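You operate a simulated robot arm through the tools that you are given. There is no shell and no other tool.

You are at the controls of a simulated two-armed robot. One attempt, no reset.

JOB
Set the flow knob to 3 and clamp the closed purple housing with the CLAMP button.
Fine: loosen the silver ring to free the knob and tighten it again before you clamp; the housing goes between pad and stop.

The check looks at the end state, three seconds after you hand in, the way a careful person would. Anything else that was tipped, shoved, dropped, spilled or broken makes it a failure.

ROBOT AND FRAMES
Two 6-joint arms with two-finger parallel grippers on one trunk that stands fixed in place. Base frame: the origin is at the foot of the trunk, x ahead of it, y to its left, z up. Readings come in mm, degrees, newtons and seconds.
The left shoulder is at [50, 170, 1323], the right one opposite. Each reaches about 1092 mm from its shoulder. Payload 1.57 kg a hand.
The TCP of each hand is the grasp point between the finger pads, 30 mm short of the fingertips. In the tool frame z runs along the fingers and y along their closing line. Largest opening 80 mm; finger width 17, thickness 12; the body of the gripper, 40 by 82 mm, starts 80 mm behind the TCP.
Orientation is that of the tool frame in the base frame, as a unit quaternion [x, y, z, w]. With the fingers straight down and closing along the base's y, the tool's x points along the base's -x, its y along +y and its z along -z.

CONTROLS
- The arms move only by the tool arm_command. It takes "left_rows", "right_rows" or both (then of equal length, played together; a hand with none holds still); each is a list of rows, each an object of numbers (a shift or turn left out is 0, a gripper value left out holds the last): "dx", "dy", "dz": the shift along the tool's x, y, z in units of 250 mm (1.0 is 250 mm); "wx", "wy", "wz": the turn, a rotation vector about the tool's x, y, z in units of 120 degrees (1.0 is 120 degrees); "grip": the gripper command, from -1 (shut) to 1 (fully open), values between in proportion. In form: [{"dx": .., "dy": .., "dz": .., "wx": .., "wy": .., "wz": .., "grip": ..}, ...]. A call has 1 to 20 rows; each row is the pose to reach, as a shift and turn from the pose commanded when the call began, along the tool's axes at that moment. A call with a number of a shift or a turn outside -1 to 1 is refused whole. Each row takes 0.2 s and may step no farther than 50 mm and 8.6 degrees from the row before; otherwise, or with a gripper value out of range, the whole call is refused. Where a pose cannot be reached the arm comes as near as it can. A force on the tool above 90 N (or 10 N above the force at the start of the call, whichever is more), or a blocked arm, ends the call early, and 0.2 s more pass. Each finger travels about 72 mm/s and halts on what it meets, pressing with about 27 N; the grip force reading is that of the motor and also rises with nothing between the fingers. The clock runs only during rows and for 0.2 s after the last one: add rows that repeat a pose to give the fingers time. The reply holds the time, the measured pose of the TCP, the force on the tool along the base axes, the opening and the grip force, in the units named above and with some noise, with the torque about the TCP (base axes, N m) and any sound that the robot's microphone picked up.
- Cameras (640 x 400 px; columns grow to the right, rows downward): "scene" is now at [44.8, 40.9, 1896.9]; the picture's right is [0.47, -0.88, 0.00], its down [-0.65, -0.35, -0.68] and it looks along [0.60, 0.32, -0.74] (base axes); focal length 351 px, centre (320, 200). "left" rides on the left gripper at [72, 7, -122] in its tool frame; the picture's right is [-0.09, 1.00, 0.00], its down [-0.84, -0.08, -0.54] and it looks along [-0.54, -0.05, 0.84] (tool axes); focal length 238 px, centre (320, 200). "right" rides on the right gripper at [72, -7, -122] in its tool frame; the picture's right is [0.09, 1.00, 0.00], its down [-0.84, 0.08, -0.54] and it looks along [-0.54, 0.05, 0.84] (tool axes); focal length 238 px, centre (320, 200). There is no depth. A picture from a camera that has moved, and an enlarged one, comes with that camera's place and axes in the base frame and with its lens. The place of the scene camera against the robot may be out by one fixed shift of up to 18 mm in any direction.
- snapshot(camera): a new picture of that camera. The clock stands still meanwhile.
- move_column(by): slides the trunk up (or, below 0, down) by that many mm; the arms and the scene camera ride with it, the base frame stays. It gives what a move gives, with no picture.
- turn_head(pan, tilt): turns the head with the scene camera to pan (to the left, within 86 degrees either way) and tilt (down, from -29 to 69), counted from straight ahead of the robot. It gives what a move gives.
- zoom(camera, box): a new picture of the part [left, top, right, bottom] of that camera's present view, enlarged. The clock stands still meanwhile.
- close_job(): hands the job in; it is judged then, once.

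Places have to be worked out from the pictures, the camera data and where the tool is seen. Open the grippers and draw the arms clear of the work before you hand the job in, unless the task says otherwise.

The tools are called after "Request:" as name(argument=value, ...) on one line, values as JSON. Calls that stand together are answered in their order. arm_command: Moves the arms, as the interface text tells. Its arguments: {"type":"object","properties":{"left_rows":{"type":"array","items":{"type":"object","properties":{"dx":{"type":"number"},"dy":{"type":"number"},"dz":{"type":"number"},"wx":{"type":"number"},"wy":{"type":"number"},"wz":{"type":"number"},"grip":{"type":"number"}}}},"right_rows":{"type":"array","items":{"type":"object","properties":{"dx":{"type":"number"},"dy":{"type":"number"},"dz":{"type":"number"},"wx":{"type":"number"},"wy":{"type":"number"},"wz":{"type":"number"},"grip":{"type":"number"}}}}},"required":[]} The other tools are called the same way: move_column (by) slides the trunk up or down; turn_head (pan, tilt) turns the head that bears the scene camera; snapshot (camera) takes a picture; zoom (camera, box) takes an enlarged picture of a part of a camera's view; close_job () hands the job in.

At the start:

```text
t: 0.0
left_position: [454.7, 645.4, 1214.0]
left_orientation: [0.0, 1.0, -0.001, 0.0]
left_wrist_force: [-0.7, 0.1, 0.3]
left_ft_torque: [0.0, -0.06, -0.04]
left_gripper_width: 79.9
left_finger_force: 0.0
right_position: [731.3, 10.7, 1213.9]
right_orientation: [0.001, 1.0, 0.0, 0.0]
right_wrist_force: [0.7, 1.2, 0.9]
right_ft_torque: [0.02, 0.02, -0.02]
right_gripper_width: 80.0
right_finger_force: 0.0
trunk travel left (down, up): [-938.0, 32.0]
head pan, tilt: [28.0, 47.4]
```

scene: 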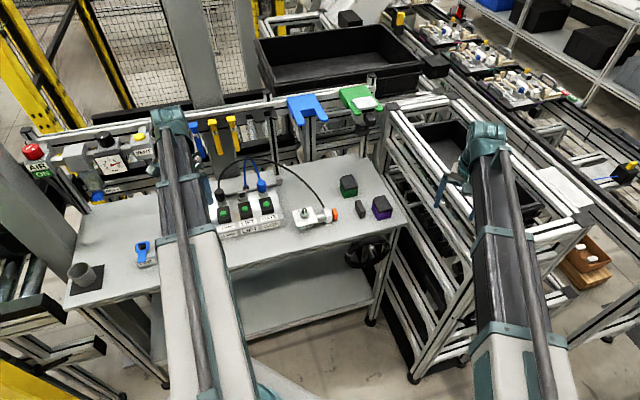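
right: 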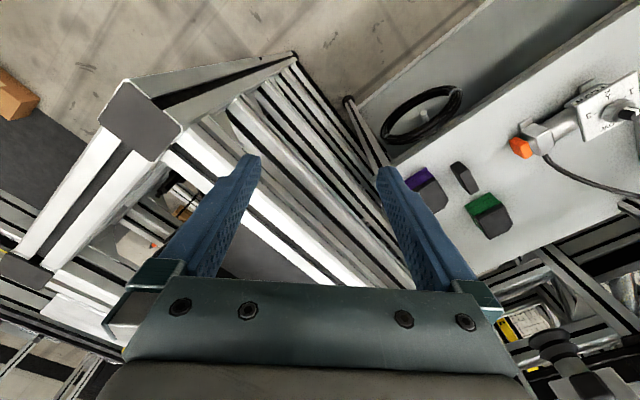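
left: 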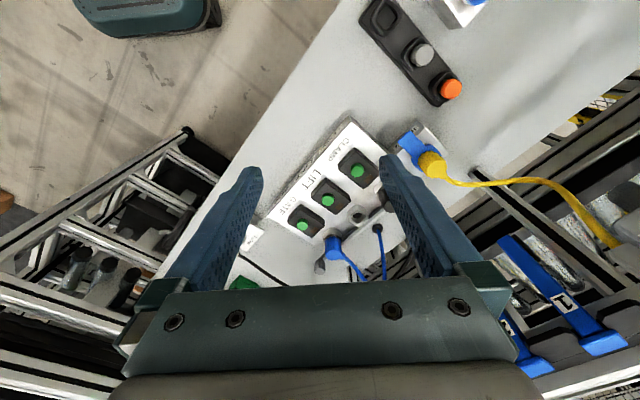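

I'll first look at the work area enlarged from every camera before moving anything.

Request:
zoom(camera="scene", box=[200, 150, 420, 288])

Request:
zoom(camera="left", box=[220, 0, 540, 300])

Request:
zoom(camera="right", box=[380, 60, 640, 260])

Request:
zoom(camera="scene", box=[20, 100, 240, 300])

```text
2.90 times, centred on (310, 219) of scene
camera zoom: at [44.8, 40.9, 1896.9], right [0.47, -0.88, 0.0], down [-0.65, -0.35, -0.68], along [0.6, 0.32, -0.74], focal length 1017 px, centre (349, 145)
```

zoom: 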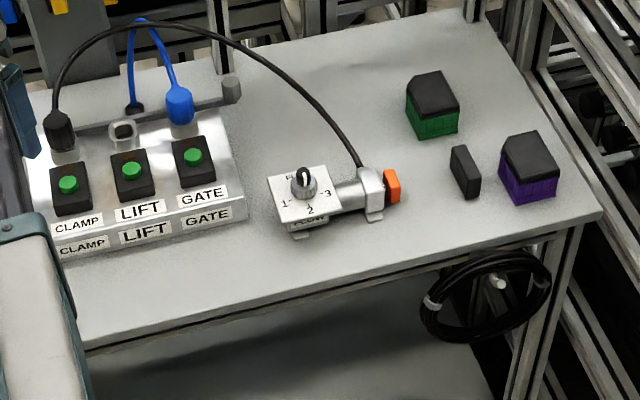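

```text
1.33 times, centred on (380, 150) of left
camera zoom: at [383.6, 651.5, 1335.3], right [0.09, 1.0, 0.0], down [0.84, -0.08, 0.54], along [0.54, -0.05, -0.84], focal length 318 px, centre (240, 267)
```

zoom: 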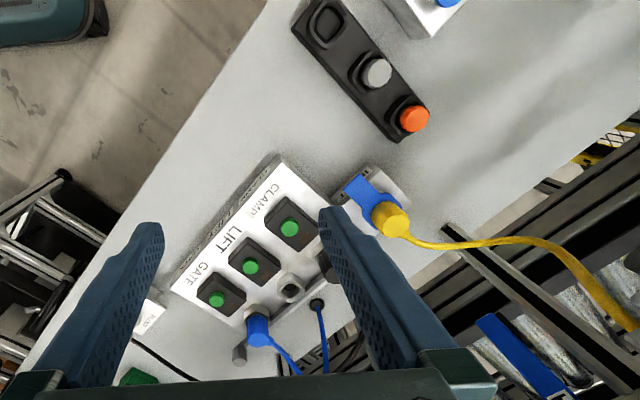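

```text
2.00 times, centred on (510, 160) of right
camera zoom: at [658.2, 3.2, 1334.4], right [-0.09, 1.0, 0.0], down [0.84, 0.08, 0.54], along [0.54, 0.05, -0.84], focal length 477 px, centre (-60, 280)
```

zoom: 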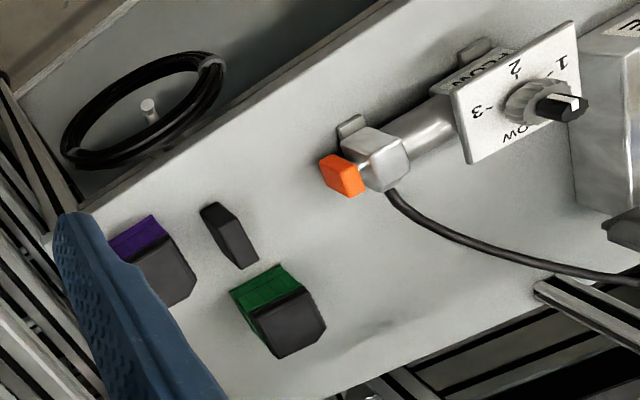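

```text
2.00 times, centred on (130, 200) of scene
camera zoom: at [44.8, 40.9, 1896.9], right [0.47, -0.88, 0.0], down [-0.65, -0.35, -0.68], along [0.6, 0.32, -0.74], focal length 702 px, centre (700, 200)
```

zoom: 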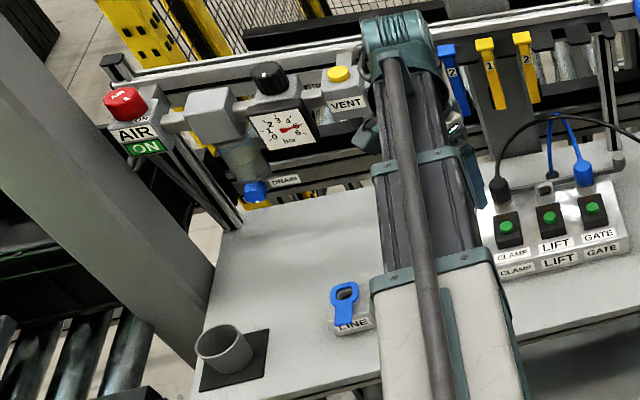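

The table has a CLAMP/LIFT/GATE button box, a FLOW box with the knob, and a cylinder with an orange pad. A black stop, purple and green housings and the air line parts are also there. The left arm hides some of this, so I'll draw it back toward the robot to uncover it.

Request:
arm_command(left_rows=[{"dx": 0.18}, {"dx": 0.36}, {"dx": 0.54}, {"dx": 0.72}, {"dx": 0.9}])

Request:
snapshot(camera="scene")

Request:
snapshot(camera="left")

```text
t: 1.2
left_position: [229.3, 645.5, 1213.0]
left_orientation: [0.0, 1.0, 0.0, 0.0]
left_wrist_force: [-0.2, -0.4, -0.2]
left_ft_torque: [0.05, -0.03, -0.03]
left_gripper_width: 79.9
left_finger_force: 0.0
right_position: [730.2, 10.5, 1213.9]
right_orientation: [0.0, 1.0, 0.0, 0.0]
right_wrist_force: [0.2, 0.2, -0.2]
right_ft_torque: [0.01, -0.02, -0.01]
right_gripper_width: 80.1
right_finger_force: 0.1
trunk travel left (down, up): [-938.0, 32.0]
head pan, tilt: [28.0, 47.4]
```

```text
taken
camera scene: at [43.6, 40.7, 1896.9], right [0.47, -0.88, 0.0], down [-0.65, -0.35, -0.68], along [0.6, 0.32, -0.74], focal length 351 px, centre (320, 200)
```

scene: 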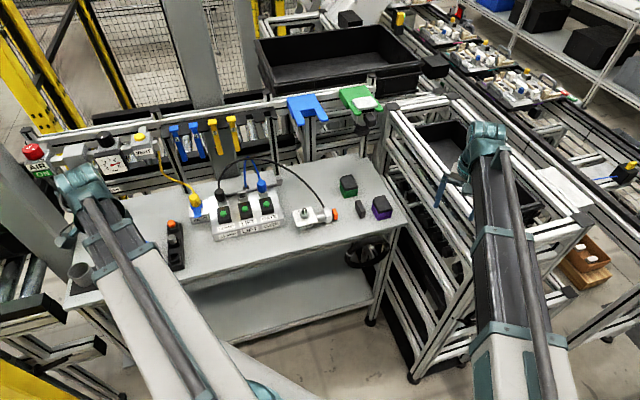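

```text
taken
camera left: at [157.7, 651.7, 1335.5], right [0.09, 1.0, 0.0], down [0.84, -0.08, 0.54], along [0.54, -0.05, -0.84], focal length 238 px, centre (320, 200)
```

left: 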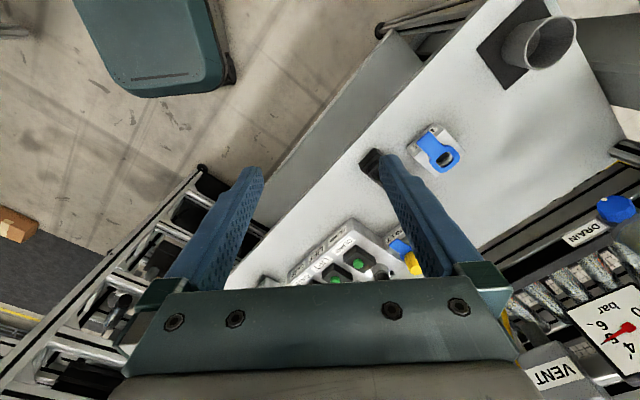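

The scene is uncovered now, so I'll enlarge the details.

Request:
zoom(camera="scene", box=[140, 140, 300, 280])

Request:
zoom(camera="scene", box=[260, 150, 420, 250])

Request:
zoom(camera="scene", box=[10, 110, 170, 210])

Request:
zoom(camera="left", box=[340, 100, 500, 200])

Request:
zoom(camera="right", box=[500, 50, 640, 200])

```text
2.86 times, centred on (220, 210) of scene
camera zoom: at [43.6, 40.7, 1896.9], right [0.47, -0.88, 0.0], down [-0.65, -0.35, -0.68], along [0.6, 0.32, -0.74], focal length 1002 px, centre (606, 171)
```

zoom: 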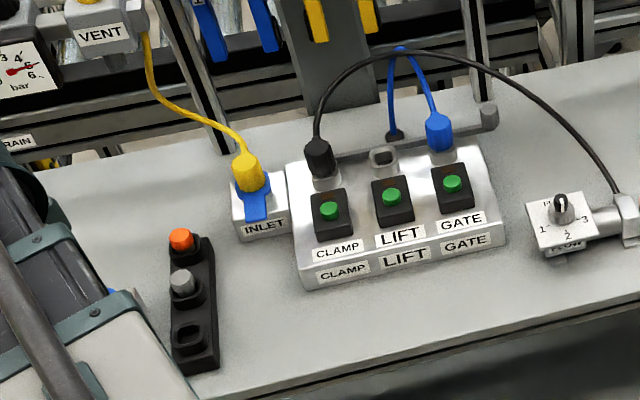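

```text
4.00 times, centred on (340, 200) of scene
camera zoom: at [43.6, 40.7, 1896.9], right [0.47, -0.88, 0.0], down [-0.65, -0.35, -0.68], along [0.6, 0.32, -0.74], focal length 1403 px, centre (240, 200)
```

zoom: 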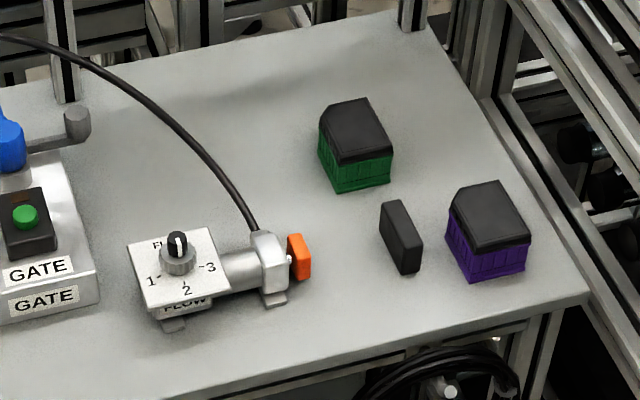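

```text
4.00 times, centred on (90, 160) of scene
camera zoom: at [43.6, 40.7, 1896.9], right [0.47, -0.88, 0.0], down [-0.65, -0.35, -0.68], along [0.6, 0.32, -0.74], focal length 1403 px, centre (1240, 360)
```

zoom: 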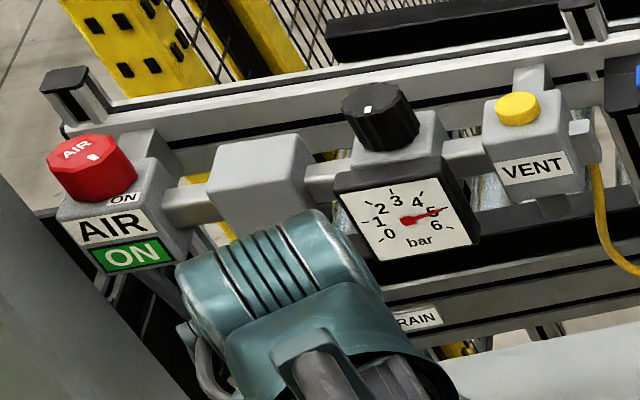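

```text
4.00 times, centred on (420, 150) of left
camera zoom: at [157.7, 651.7, 1335.5], right [0.09, 1.0, 0.0], down [0.84, -0.08, 0.54], along [0.54, -0.05, -0.84], focal length 953 px, centre (-80, 400)
```

zoom: 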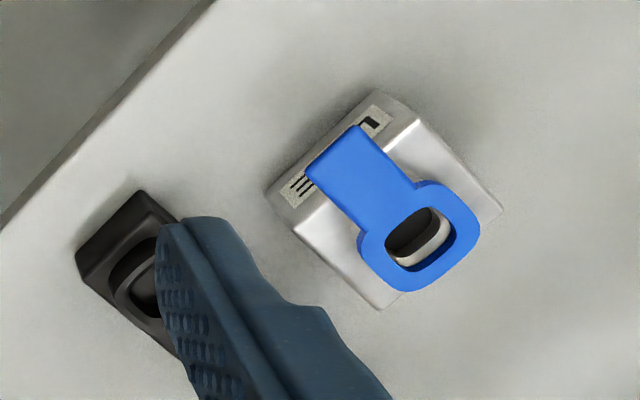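

```text
2.67 times, centred on (570, 125) of right
camera zoom: at [657.2, 2.9, 1334.9], right [-0.09, 1.0, 0.0], down [0.84, 0.08, 0.54], along [0.54, 0.05, -0.84], focal length 636 px, centre (-347, 400)
```

zoom: 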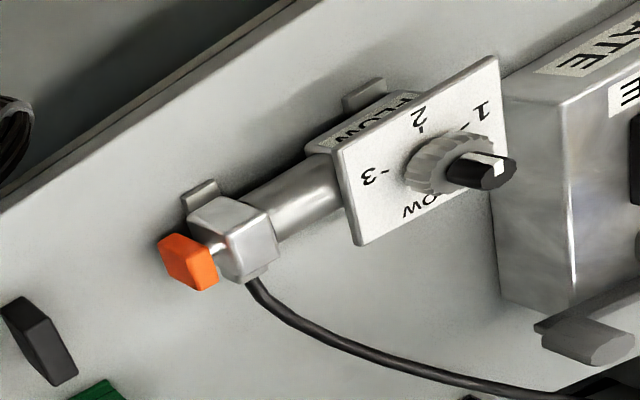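

Air is on at about 5 bar, the yellow hose is latched at INLET, and the black hose joins the CLAMP outlet to the cylinder. The knob axis is vertical, near (700, 455, ~985). I'll bring the left hand's camera over it for a close look.

Request:
arm_command(left_rows=[{"dx": -0.16, "dy": -0.08}, {"dx": -0.32, "dy": -0.16}, {"dx": -0.48, "dy": -0.24}, {"dx": -0.64, "dy": -0.32}, {"dx": -0.8, "dy": -0.4}, {"dx": -0.96, "dy": -0.48}])

Request:
arm_command(left_rows=[{"dx": -0.12, "dy": -0.08, "dz": 0.07}, {"dx": -0.24, "dy": -0.15, "dz": 0.13}, {"dx": -0.36, "dy": -0.22, "dz": 0.19}, {"dx": -0.47, "dy": -0.28, "dz": 0.25}])

Request:
snapshot(camera="left")

Request:
snapshot(camera="scene")

```text
t: 2.6
left_position: [472.3, 526.1, 1213.1]
left_orientation: [0.001, 1.0, 0.0, 0.0]
left_wrist_force: [-0.1, 0.0, 0.1]
left_ft_torque: [0.0, 0.01, 0.03]
left_gripper_width: 79.9
left_finger_force: 0.1
right_position: [730.4, 9.9, 1212.1]
right_orientation: [0.0, 1.0, 0.001, -0.001]
right_wrist_force: [0.6, 0.8, 0.3]
right_ft_torque: [0.0, 0.0, 0.01]
right_gripper_width: 79.6
right_finger_force: 0.2
trunk travel left (down, up): [-938.0, 32.0]
head pan, tilt: [28.0, 47.4]
```

```text
t: 3.6
left_position: [588.4, 454.8, 1213.0]
left_orientation: [0.001, 1.0, 0.0, 0.0]
left_wrist_force: [0.0, -0.7, 0.7]
left_ft_torque: [-0.05, 0.0, -0.04]
left_gripper_width: 80.0
left_finger_force: 0.1
left hand out of reach, approached as far as the arm can: row 1, 2, 3, 4
right_position: [730.9, 10.3, 1212.8]
right_orientation: [0.001, 1.0, 0.0, 0.0]
right_wrist_force: [-0.5, 0.0, 0.7]
right_ft_torque: [-0.01, -0.01, -0.01]
right_gripper_width: 80.1
right_finger_force: 0.0
trunk travel left (down, up): [-938.0, 32.0]
head pan, tilt: [28.0, 47.4]
```

```text
taken
camera left: at [516.9, 460.6, 1335.2], right [0.09, 1.0, 0.0], down [0.84, -0.08, 0.54], along [0.54, -0.05, -0.84], focal length 238 px, centre (320, 200)
```

left: 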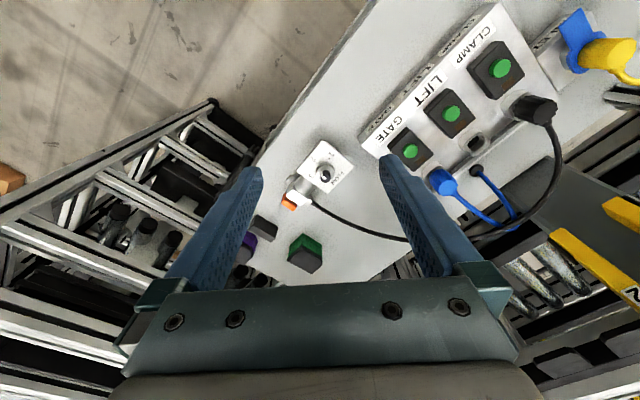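

```text
taken
camera scene: at [45.2, 40.6, 1896.9], right [0.47, -0.88, 0.0], down [-0.65, -0.35, -0.68], along [0.6, 0.32, -0.74], focal length 351 px, centre (320, 200)
```

scene: 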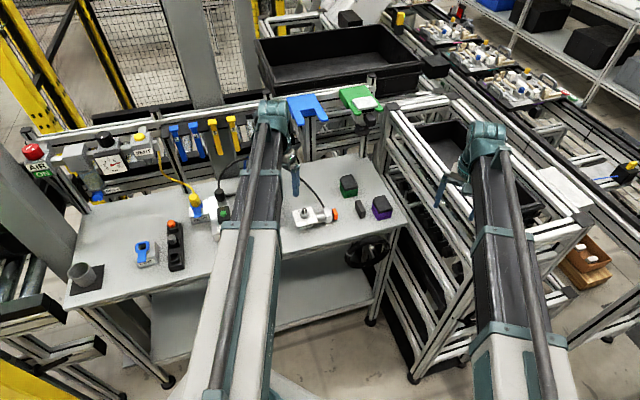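

The left hand can't get lower at this trunk height, so the trunk has to come down. I'll first draw the right hand back, clear of the rack.

Request:
arm_command(right_rows=[{"dx": 0.16, "dy": -0.1}, {"dx": 0.32, "dy": -0.2}, {"dx": 0.48, "dy": -0.3}, {"dx": 0.64, "dy": -0.4}, {"dx": 0.8, "dy": -0.5}, {"dx": 0.96, "dy": -0.6}])

Request:
move_column(by=-100)

Request:
snapshot(camera="left")

Request:
snapshot(camera="scene")

Request:
snapshot(camera="right")

```text
t: 5.0
left_position: [587.0, 453.7, 1213.9]
left_orientation: [0.0, 1.0, 0.0, 0.0]
left_wrist_force: [-0.5, -0.3, 0.9]
left_ft_torque: [0.0, -0.03, 0.01]
left_gripper_width: 80.0
left_finger_force: 0.0
right_position: [487.7, -140.3, 1212.8]
right_orientation: [0.0, 1.0, -0.001, -0.001]
right_wrist_force: [-0.7, -0.5, 0.3]
right_ft_torque: [0.0, -0.03, 0.0]
right_gripper_width: 80.2
right_finger_force: 0.0
trunk travel left (down, up): [-938.0, 32.0]
head pan, tilt: [28.0, 47.4]
```

```text
t: 6.3
left_position: [588.9, 454.1, 1113.4]
left_orientation: [0.0, 1.0, 0.0, 0.0]
left_wrist_force: [-0.5, 0.1, -0.1]
left_ft_torque: [-0.02, -0.01, 0.02]
left_gripper_width: 79.9
left_finger_force: 0.1
right_position: [491.2, -140.7, 1113.4]
right_orientation: [0.0, 1.0, -0.001, 0.0]
right_wrist_force: [-0.9, -0.9, 1.0]
right_ft_torque: [0.03, -0.01, 0.0]
right_gripper_width: 80.1
right_finger_force: 0.1
trunk travel left (down, up): [-838.0, 132.0]
head pan, tilt: [28.0, 47.4]
```

```text
taken
camera left: at [516.2, 460.8, 1235.4], right [0.09, 1.0, 0.0], down [0.84, -0.08, 0.54], along [0.54, -0.05, -0.84], focal length 238 px, centre (320, 200)
```

left: 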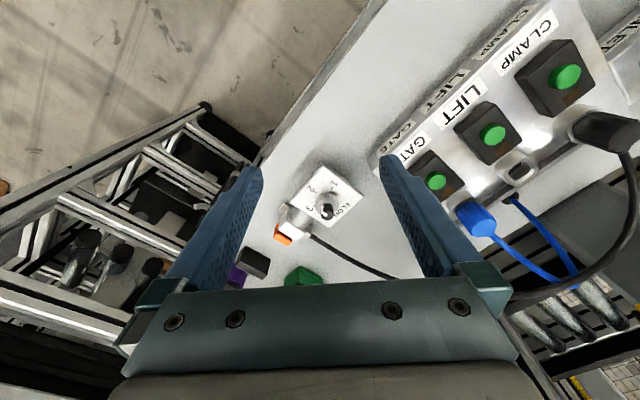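

```text
taken
camera scene: at [44.7, 40.8, 1796.9], right [0.47, -0.88, 0.0], down [-0.65, -0.35, -0.68], along [0.6, 0.32, -0.74], focal length 351 px, centre (320, 200)
```

scene: 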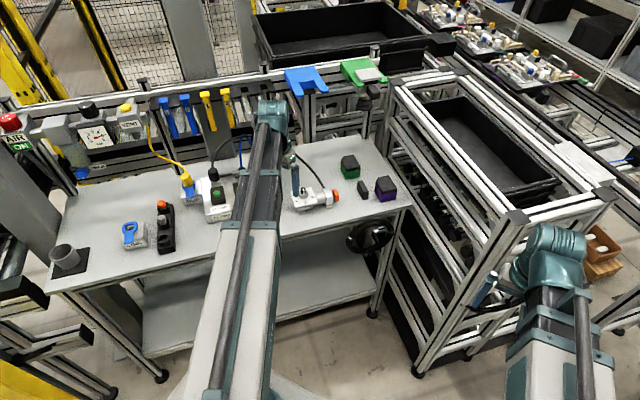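

```text
taken
camera right: at [417.6, -147.2, 1234.5], right [-0.09, 1.0, 0.0], down [0.84, 0.08, 0.54], along [0.54, 0.05, -0.84], focal length 238 px, centre (320, 200)
```

right: 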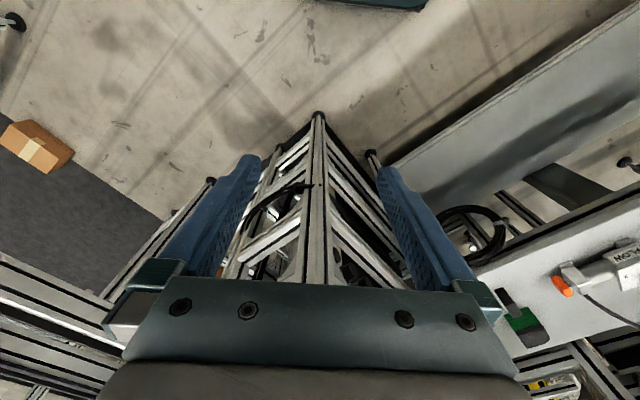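

Triangulating the two left views puts the knob top near (701, 452, 971), and GATE's button near (669, 592, 976). I'll back the right hand off further and raise the left hand relative to the trunk, then lower the trunk.

Request:
arm_command(left_rows=[{"dz": -0.16}, {"dz": -0.32}, {"dz": -0.48}, {"dz": -0.64}, {"dz": -0.8}], right_rows=[{"dx": 0.15, "dz": -0.1}, {"dx": 0.3, "dz": -0.2}, {"dx": 0.45, "dz": -0.3}, {"dx": 0.6, "dz": -0.4}, {"dx": 0.7, "dz": -0.5}])

Request:
move_column(by=-200)

Request:
snapshot(camera="left")

Request:
snapshot(camera="scene")

```text
t: 7.5
left_position: [588.6, 453.9, 1113.1]
left_orientation: [0.0, 1.0, 0.0, 0.0]
left_wrist_force: [-0.1, 0.7, -0.5]
left_ft_torque: [0.0, 0.01, 0.0]
left_gripper_width: 80.1
left_finger_force: 0.0
left hand out of reach, approached as far as the arm can: row 1, 2, 3, 4, 5
right_position: [456.2, -135.5, 1113.6]
right_orientation: [0.001, 1.0, 0.0, -0.001]
right_wrist_force: [-0.3, 0.3, -0.3]
right_ft_torque: [0.01, 0.03, 0.0]
right_gripper_width: 80.1
right_finger_force: 0.0
right hand out of reach, approached as far as the arm can: row 1, 2, 3, 4, 5
trunk travel left (down, up): [-838.0, 132.0]
head pan, tilt: [28.0, 47.4]
```

```text
t: 9.4
left_position: [588.6, 456.1, 929.6]
left_orientation: [-0.001, 1.0, 0.01, 0.005]
left_wrist_force: [-0.4, -4.1, 73.7]
left_ft_torque: [2.88, 0.55, 0.11]
left_gripper_width: 77.8
left_finger_force: 0.1
right_position: [453.2, -138.4, 924.8]
right_orientation: [0.0, 1.0, 0.002, 0.001]
right_wrist_force: [0.4, 0.0, 0.0]
right_ft_torque: [-0.03, -0.02, -0.01]
right_gripper_width: 79.9
right_finger_force: 0.1
trunk travel left (down, up): [-649.0, 321.0]
head pan, tilt: [28.0, 47.4]
stopped: the force on the tool passed its limit at 121 N (the readings are from after the stop); the commanded pose is now the measured one
```

```text
taken
camera left: at [514.6, 459.3, 1050.9], right [0.09, 1.0, 0.02], down [0.83, -0.09, 0.55], along [0.55, -0.03, -0.83], focal length 238 px, centre (320, 200)
```

left: 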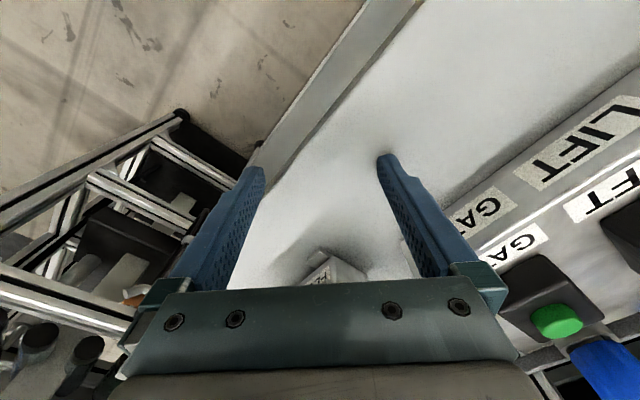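

```text
taken
camera scene: at [38.6, 35.6, 1609.4], right [0.47, -0.88, 0.0], down [-0.65, -0.34, -0.68], along [0.6, 0.32, -0.73], focal length 351 px, centre (320, 200)
```

scene: 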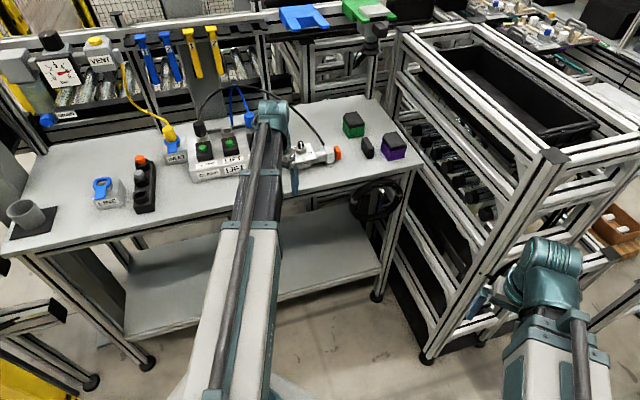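

The arms cannot shift vertically with the hand pointing down, so the trunk carries height, and the lowering pressed the left fingertips on the bare table at z≈900. Nothing else was touched, and I'll raise the trunk at once.

Request:
move_column(by=130)

Request:
snapshot(camera="left")

Request:
snapshot(camera="scene")

```text
t: 11.0
left_position: [591.1, 458.6, 1052.7]
left_orientation: [0.0, 1.0, 0.006, 0.003]
left_wrist_force: [-0.1, 0.3, 0.1]
left_ft_torque: [0.01, -0.04, 0.02]
left_gripper_width: 79.9
left_finger_force: 0.0
right_position: [456.5, -136.1, 1053.9]
right_orientation: [0.0, 1.0, -0.001, 0.0]
right_wrist_force: [0.0, -0.4, -0.3]
right_ft_torque: [-0.03, -0.02, 0.0]
right_gripper_width: 80.0
right_finger_force: 0.0
trunk travel left (down, up): [-779.0, 191.0]
head pan, tilt: [28.0, 47.4]
```

```text
taken
camera left: at [518.9, 462.7, 1175.6], right [0.09, 1.0, 0.01], down [0.83, -0.08, 0.55], along [0.55, -0.04, -0.84], focal length 238 px, centre (320, 200)
```

left: 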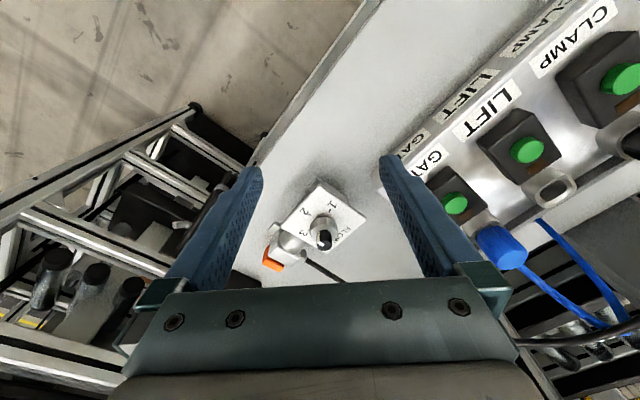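

```text
taken
camera scene: at [44.9, 40.8, 1737.7], right [0.47, -0.88, 0.0], down [-0.65, -0.35, -0.68], along [0.6, 0.32, -0.74], focal length 351 px, centre (320, 200)
```

scene: 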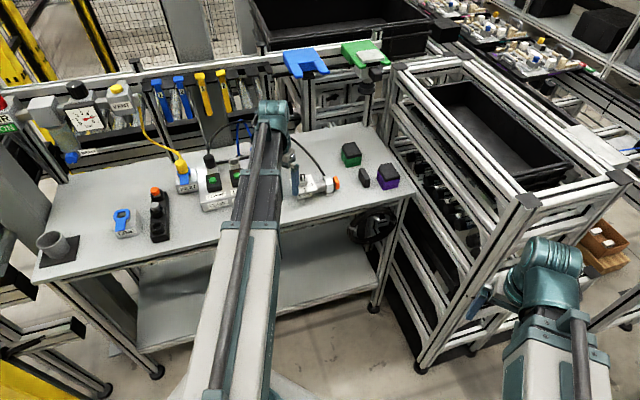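

Clear again, and the parts look undisturbed. I'll test whether the left hand can make a small vertical move on its own.

Request:
arm_command(left_rows=[{"dz": -0.04}])

Request:
arm_command(left_rows=[{"dx": -0.04, "dy": -0.02}])

Request:
zoom(camera="left", box=[240, 140, 420, 290])

```text
t: 11.4
left_position: [592.2, 457.4, 1053.9]
left_orientation: [0.001, 1.0, 0.007, 0.004]
left_wrist_force: [0.5, -0.1, 1.0]
left_ft_torque: [-0.03, -0.01, -0.01]
left_gripper_width: 79.9
left_finger_force: 0.0
left hand out of reach, approached as far as the arm can: row 1
right_position: [456.0, -134.7, 1052.7]
right_orientation: [0.0, 1.0, 0.0, -0.001]
right_wrist_force: [-0.5, 0.9, 0.5]
right_ft_torque: [0.03, 0.02, 0.02]
right_gripper_width: 80.1
right_finger_force: 0.1
trunk travel left (down, up): [-779.0, 191.0]
head pan, tilt: [28.0, 47.4]
```

```text
t: 11.8
left_position: [602.6, 453.5, 1052.8]
left_orientation: [0.0, 1.0, 0.006, 0.004]
left_wrist_force: [0.5, -0.2, -0.5]
left_ft_torque: [-0.04, 0.0, -0.01]
left_gripper_width: 79.9
left_finger_force: 0.1
right_position: [456.5, -135.7, 1053.0]
right_orientation: [0.0, 1.0, 0.0, -0.001]
right_wrist_force: [-0.7, 0.3, -0.1]
right_ft_torque: [-0.03, 0.02, 0.0]
right_gripper_width: 80.1
right_finger_force: 0.1
trunk travel left (down, up): [-779.0, 191.0]
head pan, tilt: [28.0, 47.4]
```

```text
2.67 times, centred on (330, 215) of left
camera zoom: at [529.4, 457.8, 1175.6], right [0.09, 1.0, 0.01], down [0.83, -0.08, 0.55], along [0.55, -0.04, -0.84], focal length 636 px, centre (293, 160)
```

zoom: 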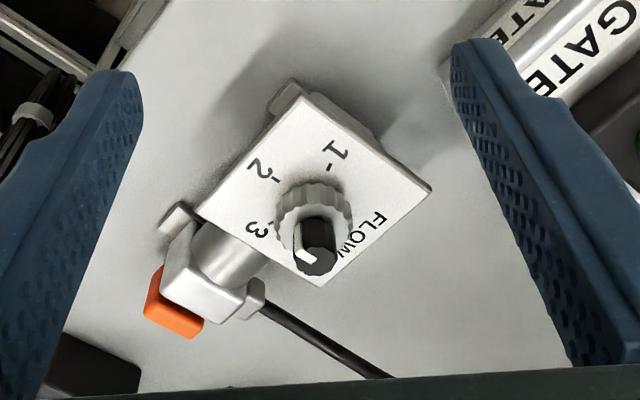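

Height comes only from the trunk, so I'll use it for all vertical moves. Next I'll zoom tightly on the knob from the hand and scene cameras to read the pointer.

Request:
zoom(camera="left", box=[290, 165, 370, 225])

Request:
zoom(camera="scene", box=[280, 155, 350, 205])

```text
6.67 times, centred on (330, 195) of left
camera zoom: at [529.4, 457.8, 1175.6], right [0.09, 1.0, 0.01], down [0.83, -0.08, 0.55], along [0.55, -0.04, -0.84], focal length 1589 px, centre (253, 233)
```

zoom: 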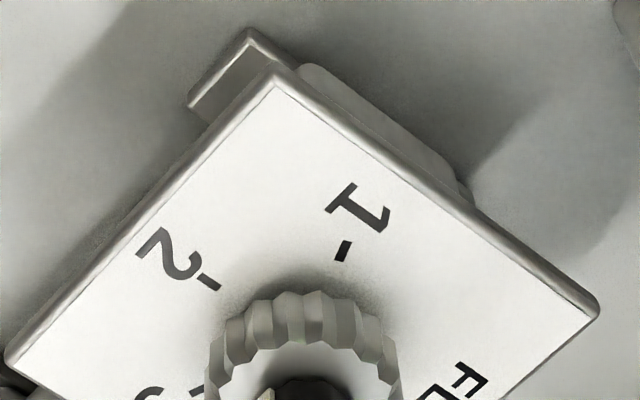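

```text
8.00 times, centred on (315, 180) of scene
camera zoom: at [45.1, 40.7, 1737.8], right [0.47, -0.88, 0.0], down [-0.65, -0.35, -0.68], along [0.6, 0.32, -0.74], focal length 2807 px, centre (360, 360)
```

zoom: 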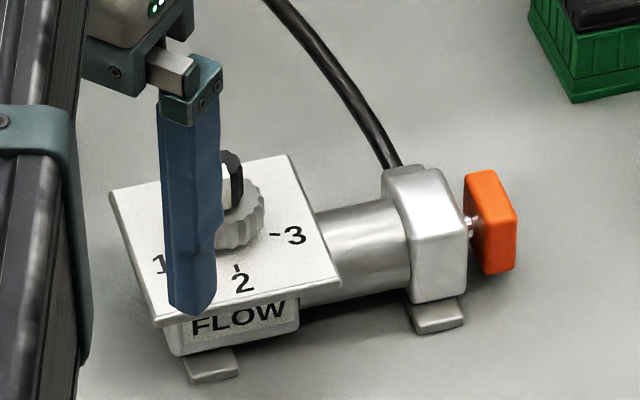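

The crop missed the knob, so I'll zoom again centred on it.

Request:
zoom(camera="left", box=[280, 180, 376, 250])

Request:
zoom(camera="left", box=[304, 195, 352, 245])

```text
5.71 times, centred on (328, 215) of left
camera zoom: at [529.4, 457.8, 1175.6], right [0.09, 1.0, 0.01], down [0.83, -0.08, 0.55], along [0.55, -0.04, -0.84], focal length 1362 px, centre (274, 114)
```

zoom: 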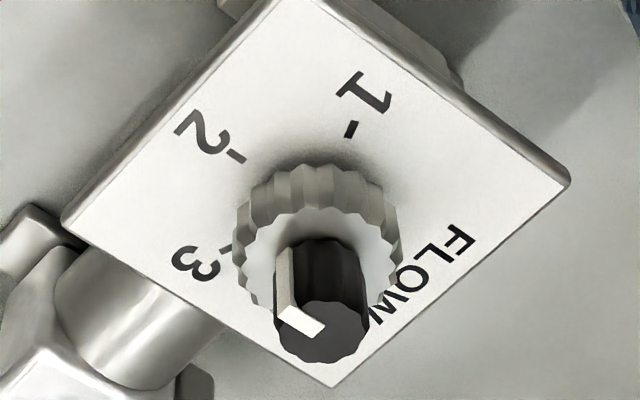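

```text
8.00 times, centred on (328, 220) of left
camera zoom: at [529.4, 457.8, 1175.6], right [0.09, 1.0, 0.01], down [0.83, -0.08, 0.55], along [0.55, -0.04, -0.84], focal length 1907 px, centre (256, 40)
```

zoom: 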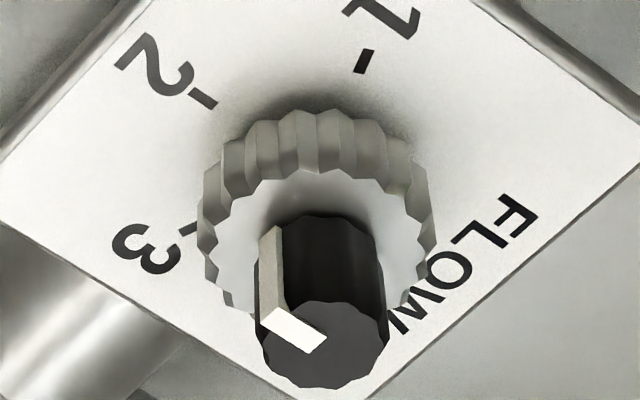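

The pointer sits at 2, and 3 lies roughly 75° counter-clockwise seen from above. The ring is about 34 mm across and the knob about 17 mm. The hose bows well behind the knob. I'll correct the slight tilt and move the left hand above the knob to look straight down.

Request:
arm_command(left_rows=[{"dx": -0.13, "wx": 0.003, "wy": 0.002}, {"dx": -0.26, "wx": 0.0057, "wy": 0.0038}, {"dx": -0.39, "wx": 0.0057, "wy": 0.0038}])

Request:
snapshot(camera="left")

Request:
snapshot(camera="scene")

```text
t: 12.6
left_position: [699.8, 452.2, 1053.4]
left_orientation: [0.0, 1.0, 0.0, 0.0]
left_wrist_force: [0.7, -0.8, -0.6]
left_ft_torque: [0.02, -0.01, -0.02]
left_gripper_width: 80.3
left_finger_force: 0.1
right_position: [457.8, -134.7, 1054.4]
right_orientation: [0.0, 1.0, -0.001, 0.0]
right_wrist_force: [-0.2, 0.4, 0.1]
right_ft_torque: [-0.01, 0.0, -0.04]
right_gripper_width: 79.9
right_finger_force: 0.0
trunk travel left (down, up): [-779.0, 191.0]
head pan, tilt: [28.0, 47.4]
```

```text
taken
camera left: at [627.5, 458.7, 1175.9], right [0.09, 1.0, 0.0], down [0.84, -0.08, 0.54], along [0.54, -0.05, -0.84], focal length 238 px, centre (320, 200)
```

left: 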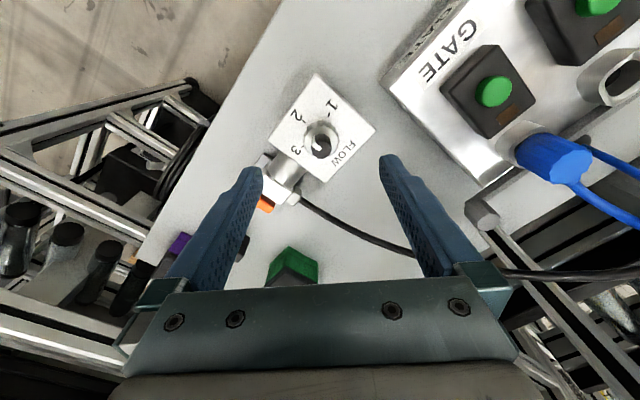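

```text
taken
camera scene: at [45.5, 40.9, 1737.8], right [0.47, -0.88, 0.0], down [-0.65, -0.35, -0.68], along [0.6, 0.32, -0.74], focal length 351 px, centre (320, 200)
```

scene: 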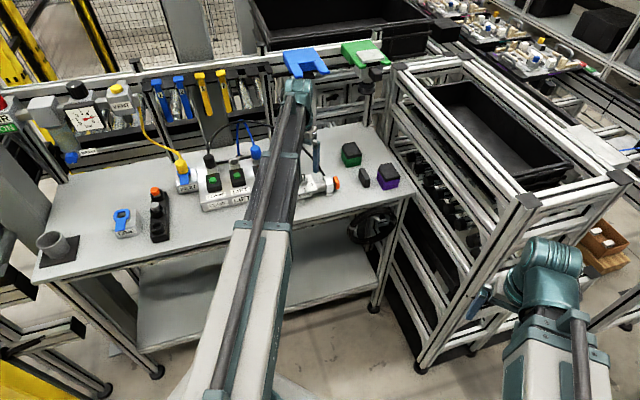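

The knob is visible between the fingers. I'll zoom in to locate its centre precisely.

Request:
zoom(camera="left", box=[264, 65, 384, 190])

Request:
zoom(camera="left", box=[290, 112, 354, 162])

```text
3.20 times, centred on (324, 128) of left
camera zoom: at [627.5, 458.7, 1175.9], right [0.09, 1.0, 0.0], down [0.84, -0.08, 0.54], along [0.54, -0.05, -0.84], focal length 763 px, centre (307, 432)
```

zoom: 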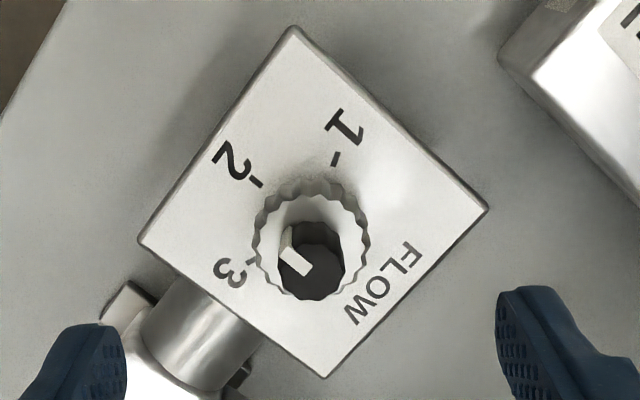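

```text
8.00 times, centred on (322, 137) of left
camera zoom: at [627.5, 458.7, 1175.9], right [0.09, 1.0, 0.0], down [0.84, -0.08, 0.54], along [0.54, -0.05, -0.84], focal length 1907 px, centre (304, 704)
```

zoom: 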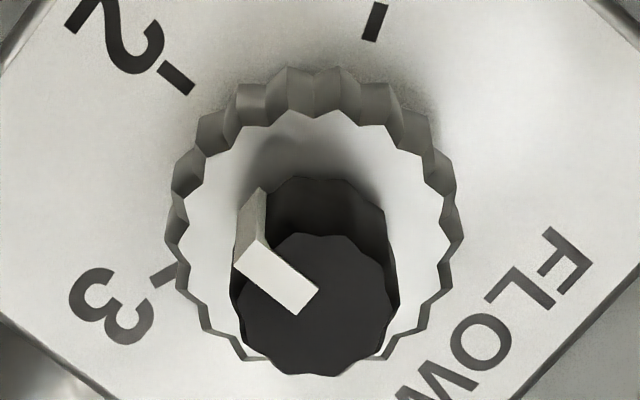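

From two views the knob axis is at about (699, 453.5), with the knob top at z≈989, ring top ≈968 and plate ≈950. I'll narrow the opening to about 48 mm and pre-rotate the hand clockwise in the air, to leave room for a counter-clockwise turn.

Request:
arm_command(left_rows=[{"wz": 0.065, "grip": 0.2}, {"wz": 0.13}, {"wz": 0.195}, {"wz": 0.26}, {"wz": 0.325}, {"wz": 0.39}, {"wz": 0.455}, {"wz": 0.52}, {"wz": 0.583}, {"wz": 0.583}])

Request:
snapshot(camera="left")

Request:
snapshot(camera="scene")

```text
t: 14.8
left_position: [700.1, 452.6, 1052.6]
left_orientation: [0.574, 0.819, -0.001, 0.0]
left_wrist_force: [0.1, -1.0, 0.3]
left_ft_torque: [0.02, -0.04, 0.0]
left_gripper_width: 47.9
left_finger_force: 0.0
right_position: [455.9, -135.3, 1053.7]
right_orientation: [0.0, 1.0, 0.0, -0.001]
right_wrist_force: [0.7, -0.9, 0.7]
right_ft_torque: [0.04, 0.0, -0.02]
right_gripper_width: 80.0
right_finger_force: 0.0
trunk travel left (down, up): [-779.0, 191.0]
head pan, tilt: [28.0, 47.4]
```

```text
taken
camera left: at [681.0, 522.0, 1176.2], right [0.97, 0.25, 0.0], down [0.21, -0.81, 0.54], along [0.14, -0.52, -0.84], focal length 238 px, centre (320, 200)
```

left: 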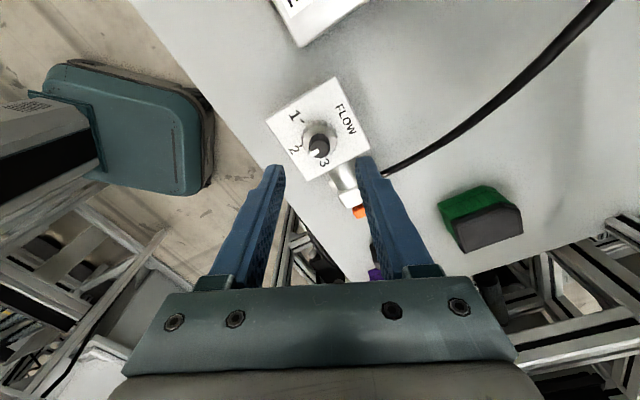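

```text
taken
camera scene: at [44.8, 40.8, 1737.8], right [0.47, -0.88, 0.0], down [-0.65, -0.35, -0.68], along [0.6, 0.32, -0.74], focal length 351 px, centre (320, 200)
```

scene: 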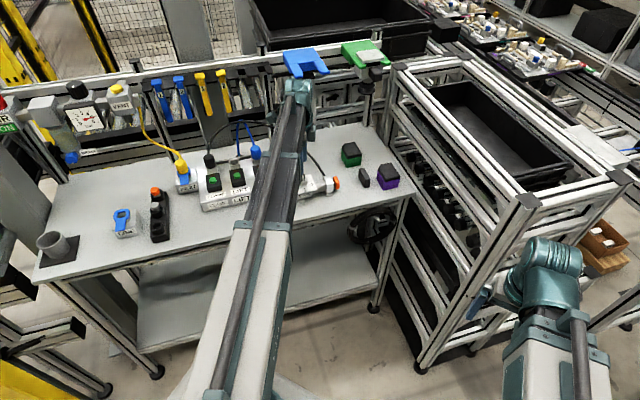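

Rotation worked. I'll cross-check the knob centre from this different direction.

Request:
zoom(camera="left", box=[288, 120, 352, 160])

```text
10.00 times, centred on (320, 140) of left
camera zoom: at [681.0, 522.0, 1176.2], right [0.97, 0.25, 0.0], down [0.21, -0.81, 0.54], along [0.14, -0.52, -0.84], focal length 2384 px, centre (320, 800)
```

zoom: 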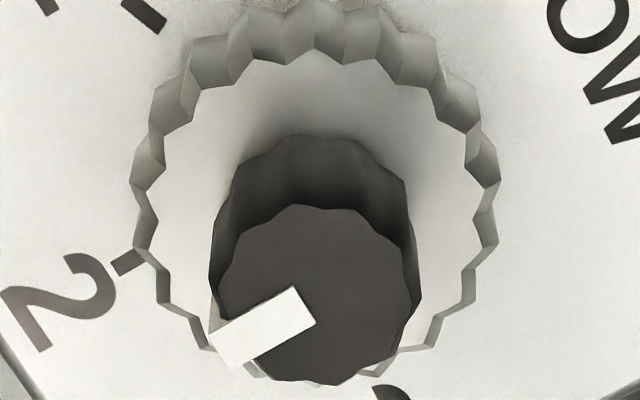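

The knob axis is confirmed at (699.1, 453.3). The ticks lie at azimuths of about 154°, 225° and 295°, and the pointer is at about 227°, which is position 2. I'll centre the hand and lower partway.

Request:
arm_command(left_rows=[{"dx": 0.005, "dy": -0.0016}])

Request:
move_column(by=-40)

Request:
snapshot(camera="left")

Request:
zoom(camera="left", box=[240, 80, 400, 200])

```text
t: 15.2
left_position: [699.7, 453.6, 1052.4]
left_orientation: [0.574, 0.819, 0.001, 0.0]
left_wrist_force: [0.1, 0.0, 0.9]
left_ft_torque: [0.0, 0.0, -0.01]
left_gripper_width: 48.1
left_finger_force: 0.1
right_position: [456.4, -134.6, 1054.2]
right_orientation: [0.001, 1.0, 0.0, 0.0]
right_wrist_force: [0.1, -0.4, -1.1]
right_ft_torque: [0.01, 0.0, -0.02]
right_gripper_width: 79.9
right_finger_force: 0.0
trunk travel left (down, up): [-779.0, 191.0]
head pan, tilt: [28.0, 47.4]
```

```text
t: 16.0
left_position: [698.0, 453.2, 1014.1]
left_orientation: [0.574, 0.819, 0.0, 0.0]
left_wrist_force: [0.3, -0.3, -1.2]
left_ft_torque: [0.04, -0.01, 0.0]
left_gripper_width: 48.0
left_finger_force: 0.0
right_position: [457.1, -134.5, 1011.5]
right_orientation: [0.0, 1.0, -0.001, -0.001]
right_wrist_force: [0.5, 0.4, 0.3]
right_ft_torque: [0.0, -0.01, 0.01]
right_gripper_width: 80.0
right_finger_force: 0.2
trunk travel left (down, up): [-739.0, 231.0]
head pan, tilt: [28.0, 47.4]
```

```text
taken
camera left: at [679.9, 522.9, 1136.3], right [0.97, 0.25, 0.0], down [0.21, -0.81, 0.54], along [0.14, -0.52, -0.84], focal length 238 px, centre (320, 200)
```

left: 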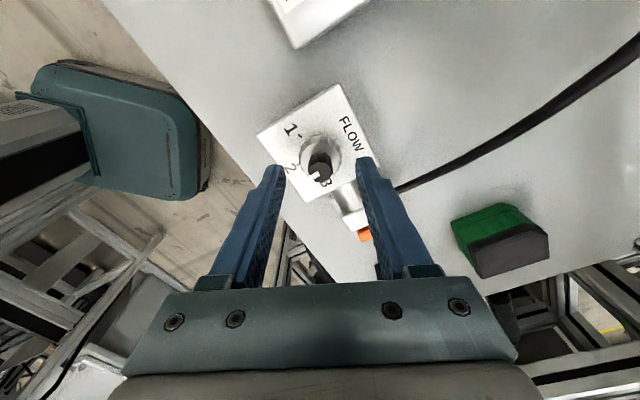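

```text
3.33 times, centred on (320, 140) of left
camera zoom: at [679.9, 522.9, 1136.3], right [0.97, 0.25, 0.0], down [0.21, -0.81, 0.54], along [0.14, -0.52, -0.84], focal length 794 px, centre (320, 400)
```

zoom: 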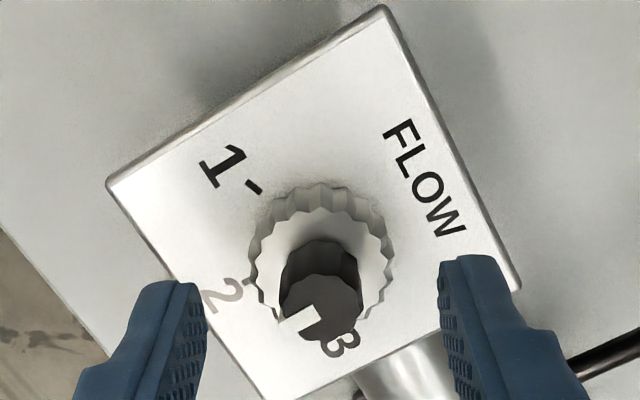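

The ring is centred between the tips. I'll lower 28 mm so the tips straddle the ring just above the plate.

Request:
move_column(by=-28)

Request:
zoom(camera="left", box=[240, 100, 400, 220])

Request:
zoom(camera="scene", box=[270, 130, 350, 180])

```text
t: 16.8
left_position: [698.0, 453.4, 986.0]
left_orientation: [0.574, 0.819, 0.0, 0.0]
left_wrist_force: [0.0, 0.0, 0.5]
left_ft_torque: [0.01, 0.01, 0.04]
left_gripper_width: 48.1
left_finger_force: 0.2
right_position: [456.8, -135.2, 986.3]
right_orientation: [0.0, 1.0, 0.0, -0.001]
right_wrist_force: [0.1, -0.5, 1.1]
right_ft_torque: [-0.02, 0.02, -0.03]
right_gripper_width: 79.9
right_finger_force: 0.0
trunk travel left (down, up): [-711.0, 259.0]
head pan, tilt: [28.0, 47.4]
```

```text
3.33 times, centred on (320, 160) of left
camera zoom: at [679.9, 522.8, 1108.3], right [0.97, 0.25, 0.0], down [0.21, -0.81, 0.54], along [0.14, -0.52, -0.84], focal length 794 px, centre (320, 333)
```

zoom: 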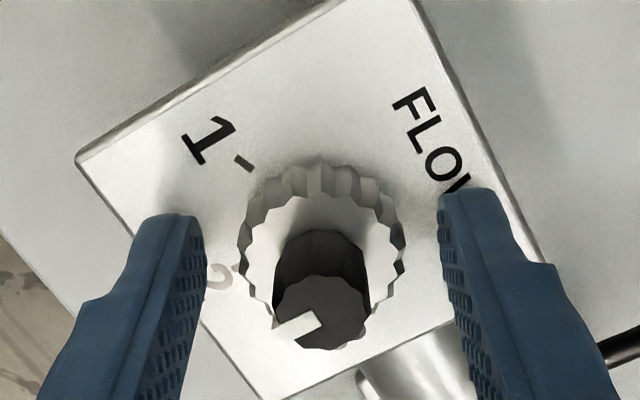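

```text
8.00 times, centred on (310, 155) of scene
camera zoom: at [44.6, 40.7, 1669.8], right [0.47, -0.88, 0.0], down [-0.65, -0.35, -0.68], along [0.6, 0.32, -0.74], focal length 2807 px, centre (400, 560)
```

zoom: 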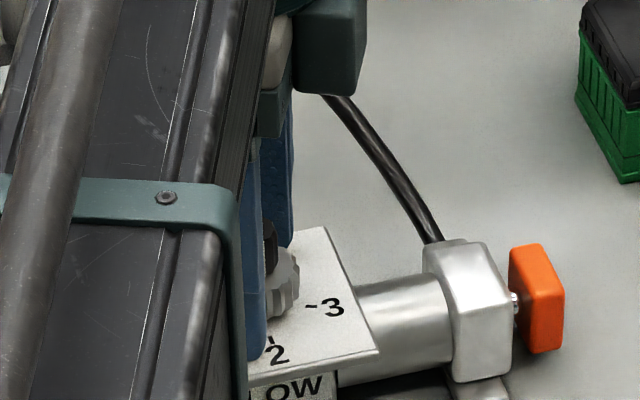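

The tips straddle the ring at the right height. I'll close on it and watch the readings.

Request:
arm_command(left_rows=[{"grip": -1}, {"grip": -1}, {"grip": -1}])

Request:
zoom(camera="left", box=[240, 100, 400, 220])

```text
t: 17.6
left_position: [698.4, 453.7, 987.1]
left_orientation: [0.574, 0.819, -0.001, 0.0]
left_wrist_force: [0.6, -0.1, 0.7]
left_ft_torque: [-0.02, 0.01, -0.01]
left_gripper_width: 30.8
left_finger_force: 39.6
right_position: [456.7, -136.2, 985.8]
right_orientation: [-0.001, 1.0, 0.0, 0.0]
right_wrist_force: [0.1, 0.2, 0.7]
right_ft_torque: [-0.02, 0.0, -0.02]
right_gripper_width: 80.1
right_finger_force: 0.1
trunk travel left (down, up): [-711.0, 259.0]
head pan, tilt: [28.0, 47.4]
```

```text
3.33 times, centred on (320, 160) of left
camera zoom: at [680.2, 522.9, 1108.2], right [0.97, 0.25, 0.0], down [0.21, -0.81, 0.54], along [0.14, -0.52, -0.84], focal length 794 px, centre (320, 333)
```

zoom: 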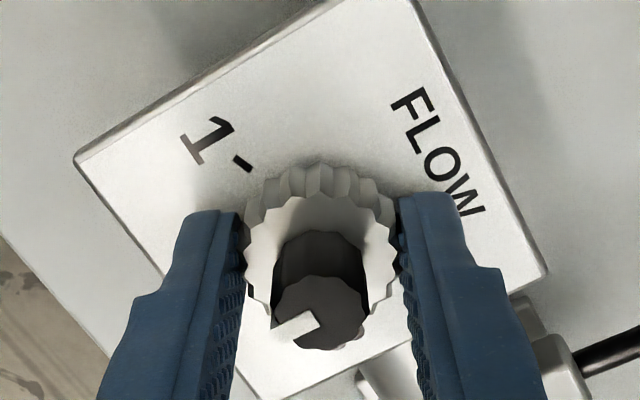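

The ring is gripped at 30.8 mm. I'll turn it counter-clockwise 40° and check the torque and sound.

Request:
arm_command(left_rows=[{"wz": -0.042}, {"wz": -0.083}, {"wz": -0.125}, {"wz": -0.167}, {"wz": -0.208}, {"wz": -0.25}, {"wz": -0.292}, {"wz": -0.333}])

Request:
zoom(camera="left", box=[240, 100, 400, 220])

```text
t: 19.4
left_position: [698.2, 454.7, 985.0]
left_orientation: [0.258, 0.966, 0.001, 0.001]
left_wrist_force: [5.8, 1.8, 4.8]
left_ft_torque: [0.47, 0.36, 0.03]
left_gripper_width: 30.8
left_finger_force: 39.2
right_position: [456.7, -136.3, 985.9]
right_orientation: [-0.001, 1.0, -0.001, -0.001]
right_wrist_force: [-0.3, -0.2, 0.4]
right_ft_torque: [0.0, 0.02, 0.0]
right_gripper_width: 79.8
right_finger_force: 0.1
trunk travel left (down, up): [-711.0, 259.0]
head pan, tilt: [28.0, 47.4]
```

```text
3.33 times, centred on (320, 160) of left
camera zoom: at [639.6, 494.7, 1108.2], right [0.58, 0.82, 0.0], down [0.69, -0.48, 0.54], along [0.44, -0.31, -0.84], focal length 794 px, centre (320, 333)
```

zoom: 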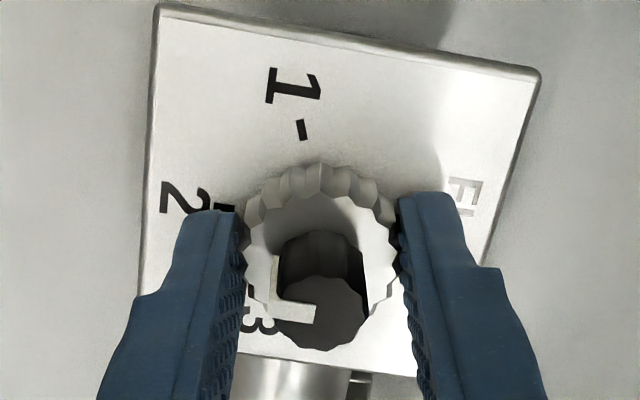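

The ring turns with the fingers and the knob stays put. I'll continue another 60° counter-clockwise.

Request:
arm_command(left_rows=[{"wz": -0.05}, {"wz": -0.1}, {"wz": -0.15}, {"wz": -0.2}, {"wz": -0.25}, {"wz": -0.3}, {"wz": -0.35}, {"wz": -0.4}, {"wz": -0.45}, {"wz": -0.5}])

Request:
zoom(camera="left", box=[240, 100, 400, 220])

Request:
snapshot(camera="scene")

```text
t: 21.6
left_position: [698.7, 454.1, 987.1]
left_orientation: [-0.259, 0.966, 0.0, 0.001]
left_wrist_force: [7.5, 5.8, 9.4]
left_ft_torque: [-0.28, 0.69, -0.04]
left_gripper_width: 30.7
left_finger_force: 39.8
right_position: [456.5, -135.2, 985.9]
right_orientation: [0.0, 1.0, 0.0, -0.002]
right_wrist_force: [0.0, 0.3, -0.5]
right_ft_torque: [-0.02, 0.01, 0.0]
right_gripper_width: 80.0
right_finger_force: 0.1
trunk travel left (down, up): [-711.0, 259.0]
head pan, tilt: [28.0, 47.4]
```

```text
3.33 times, centred on (320, 160) of left
camera zoom: at [633.0, 423.0, 1108.1], right [-0.42, 0.91, 0.0], down [0.76, 0.35, 0.54], along [0.49, 0.23, -0.84], focal length 794 px, centre (320, 333)
```

zoom: 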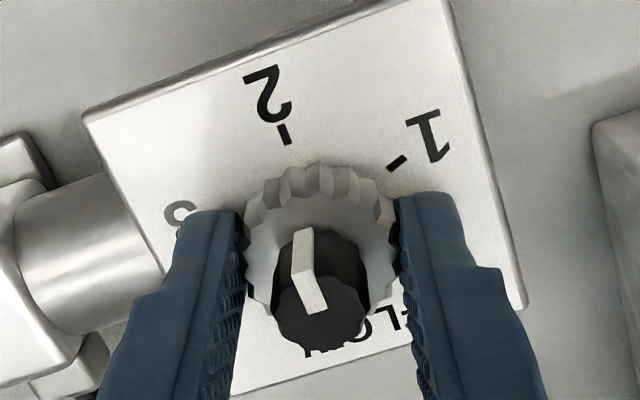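

```text
taken
camera scene: at [44.9, 41.1, 1669.8], right [0.47, -0.88, 0.0], down [-0.65, -0.35, -0.68], along [0.6, 0.32, -0.74], focal length 351 px, centre (320, 200)
```

scene: 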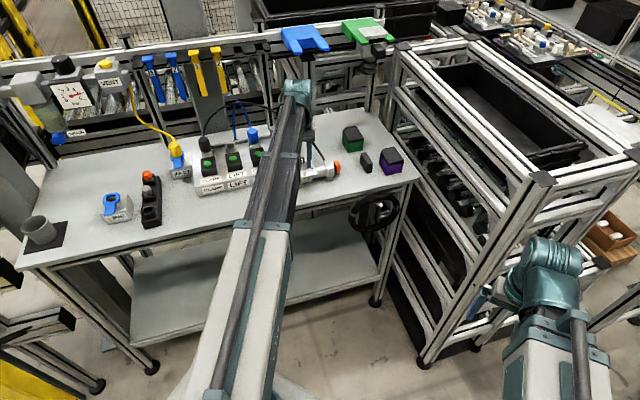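

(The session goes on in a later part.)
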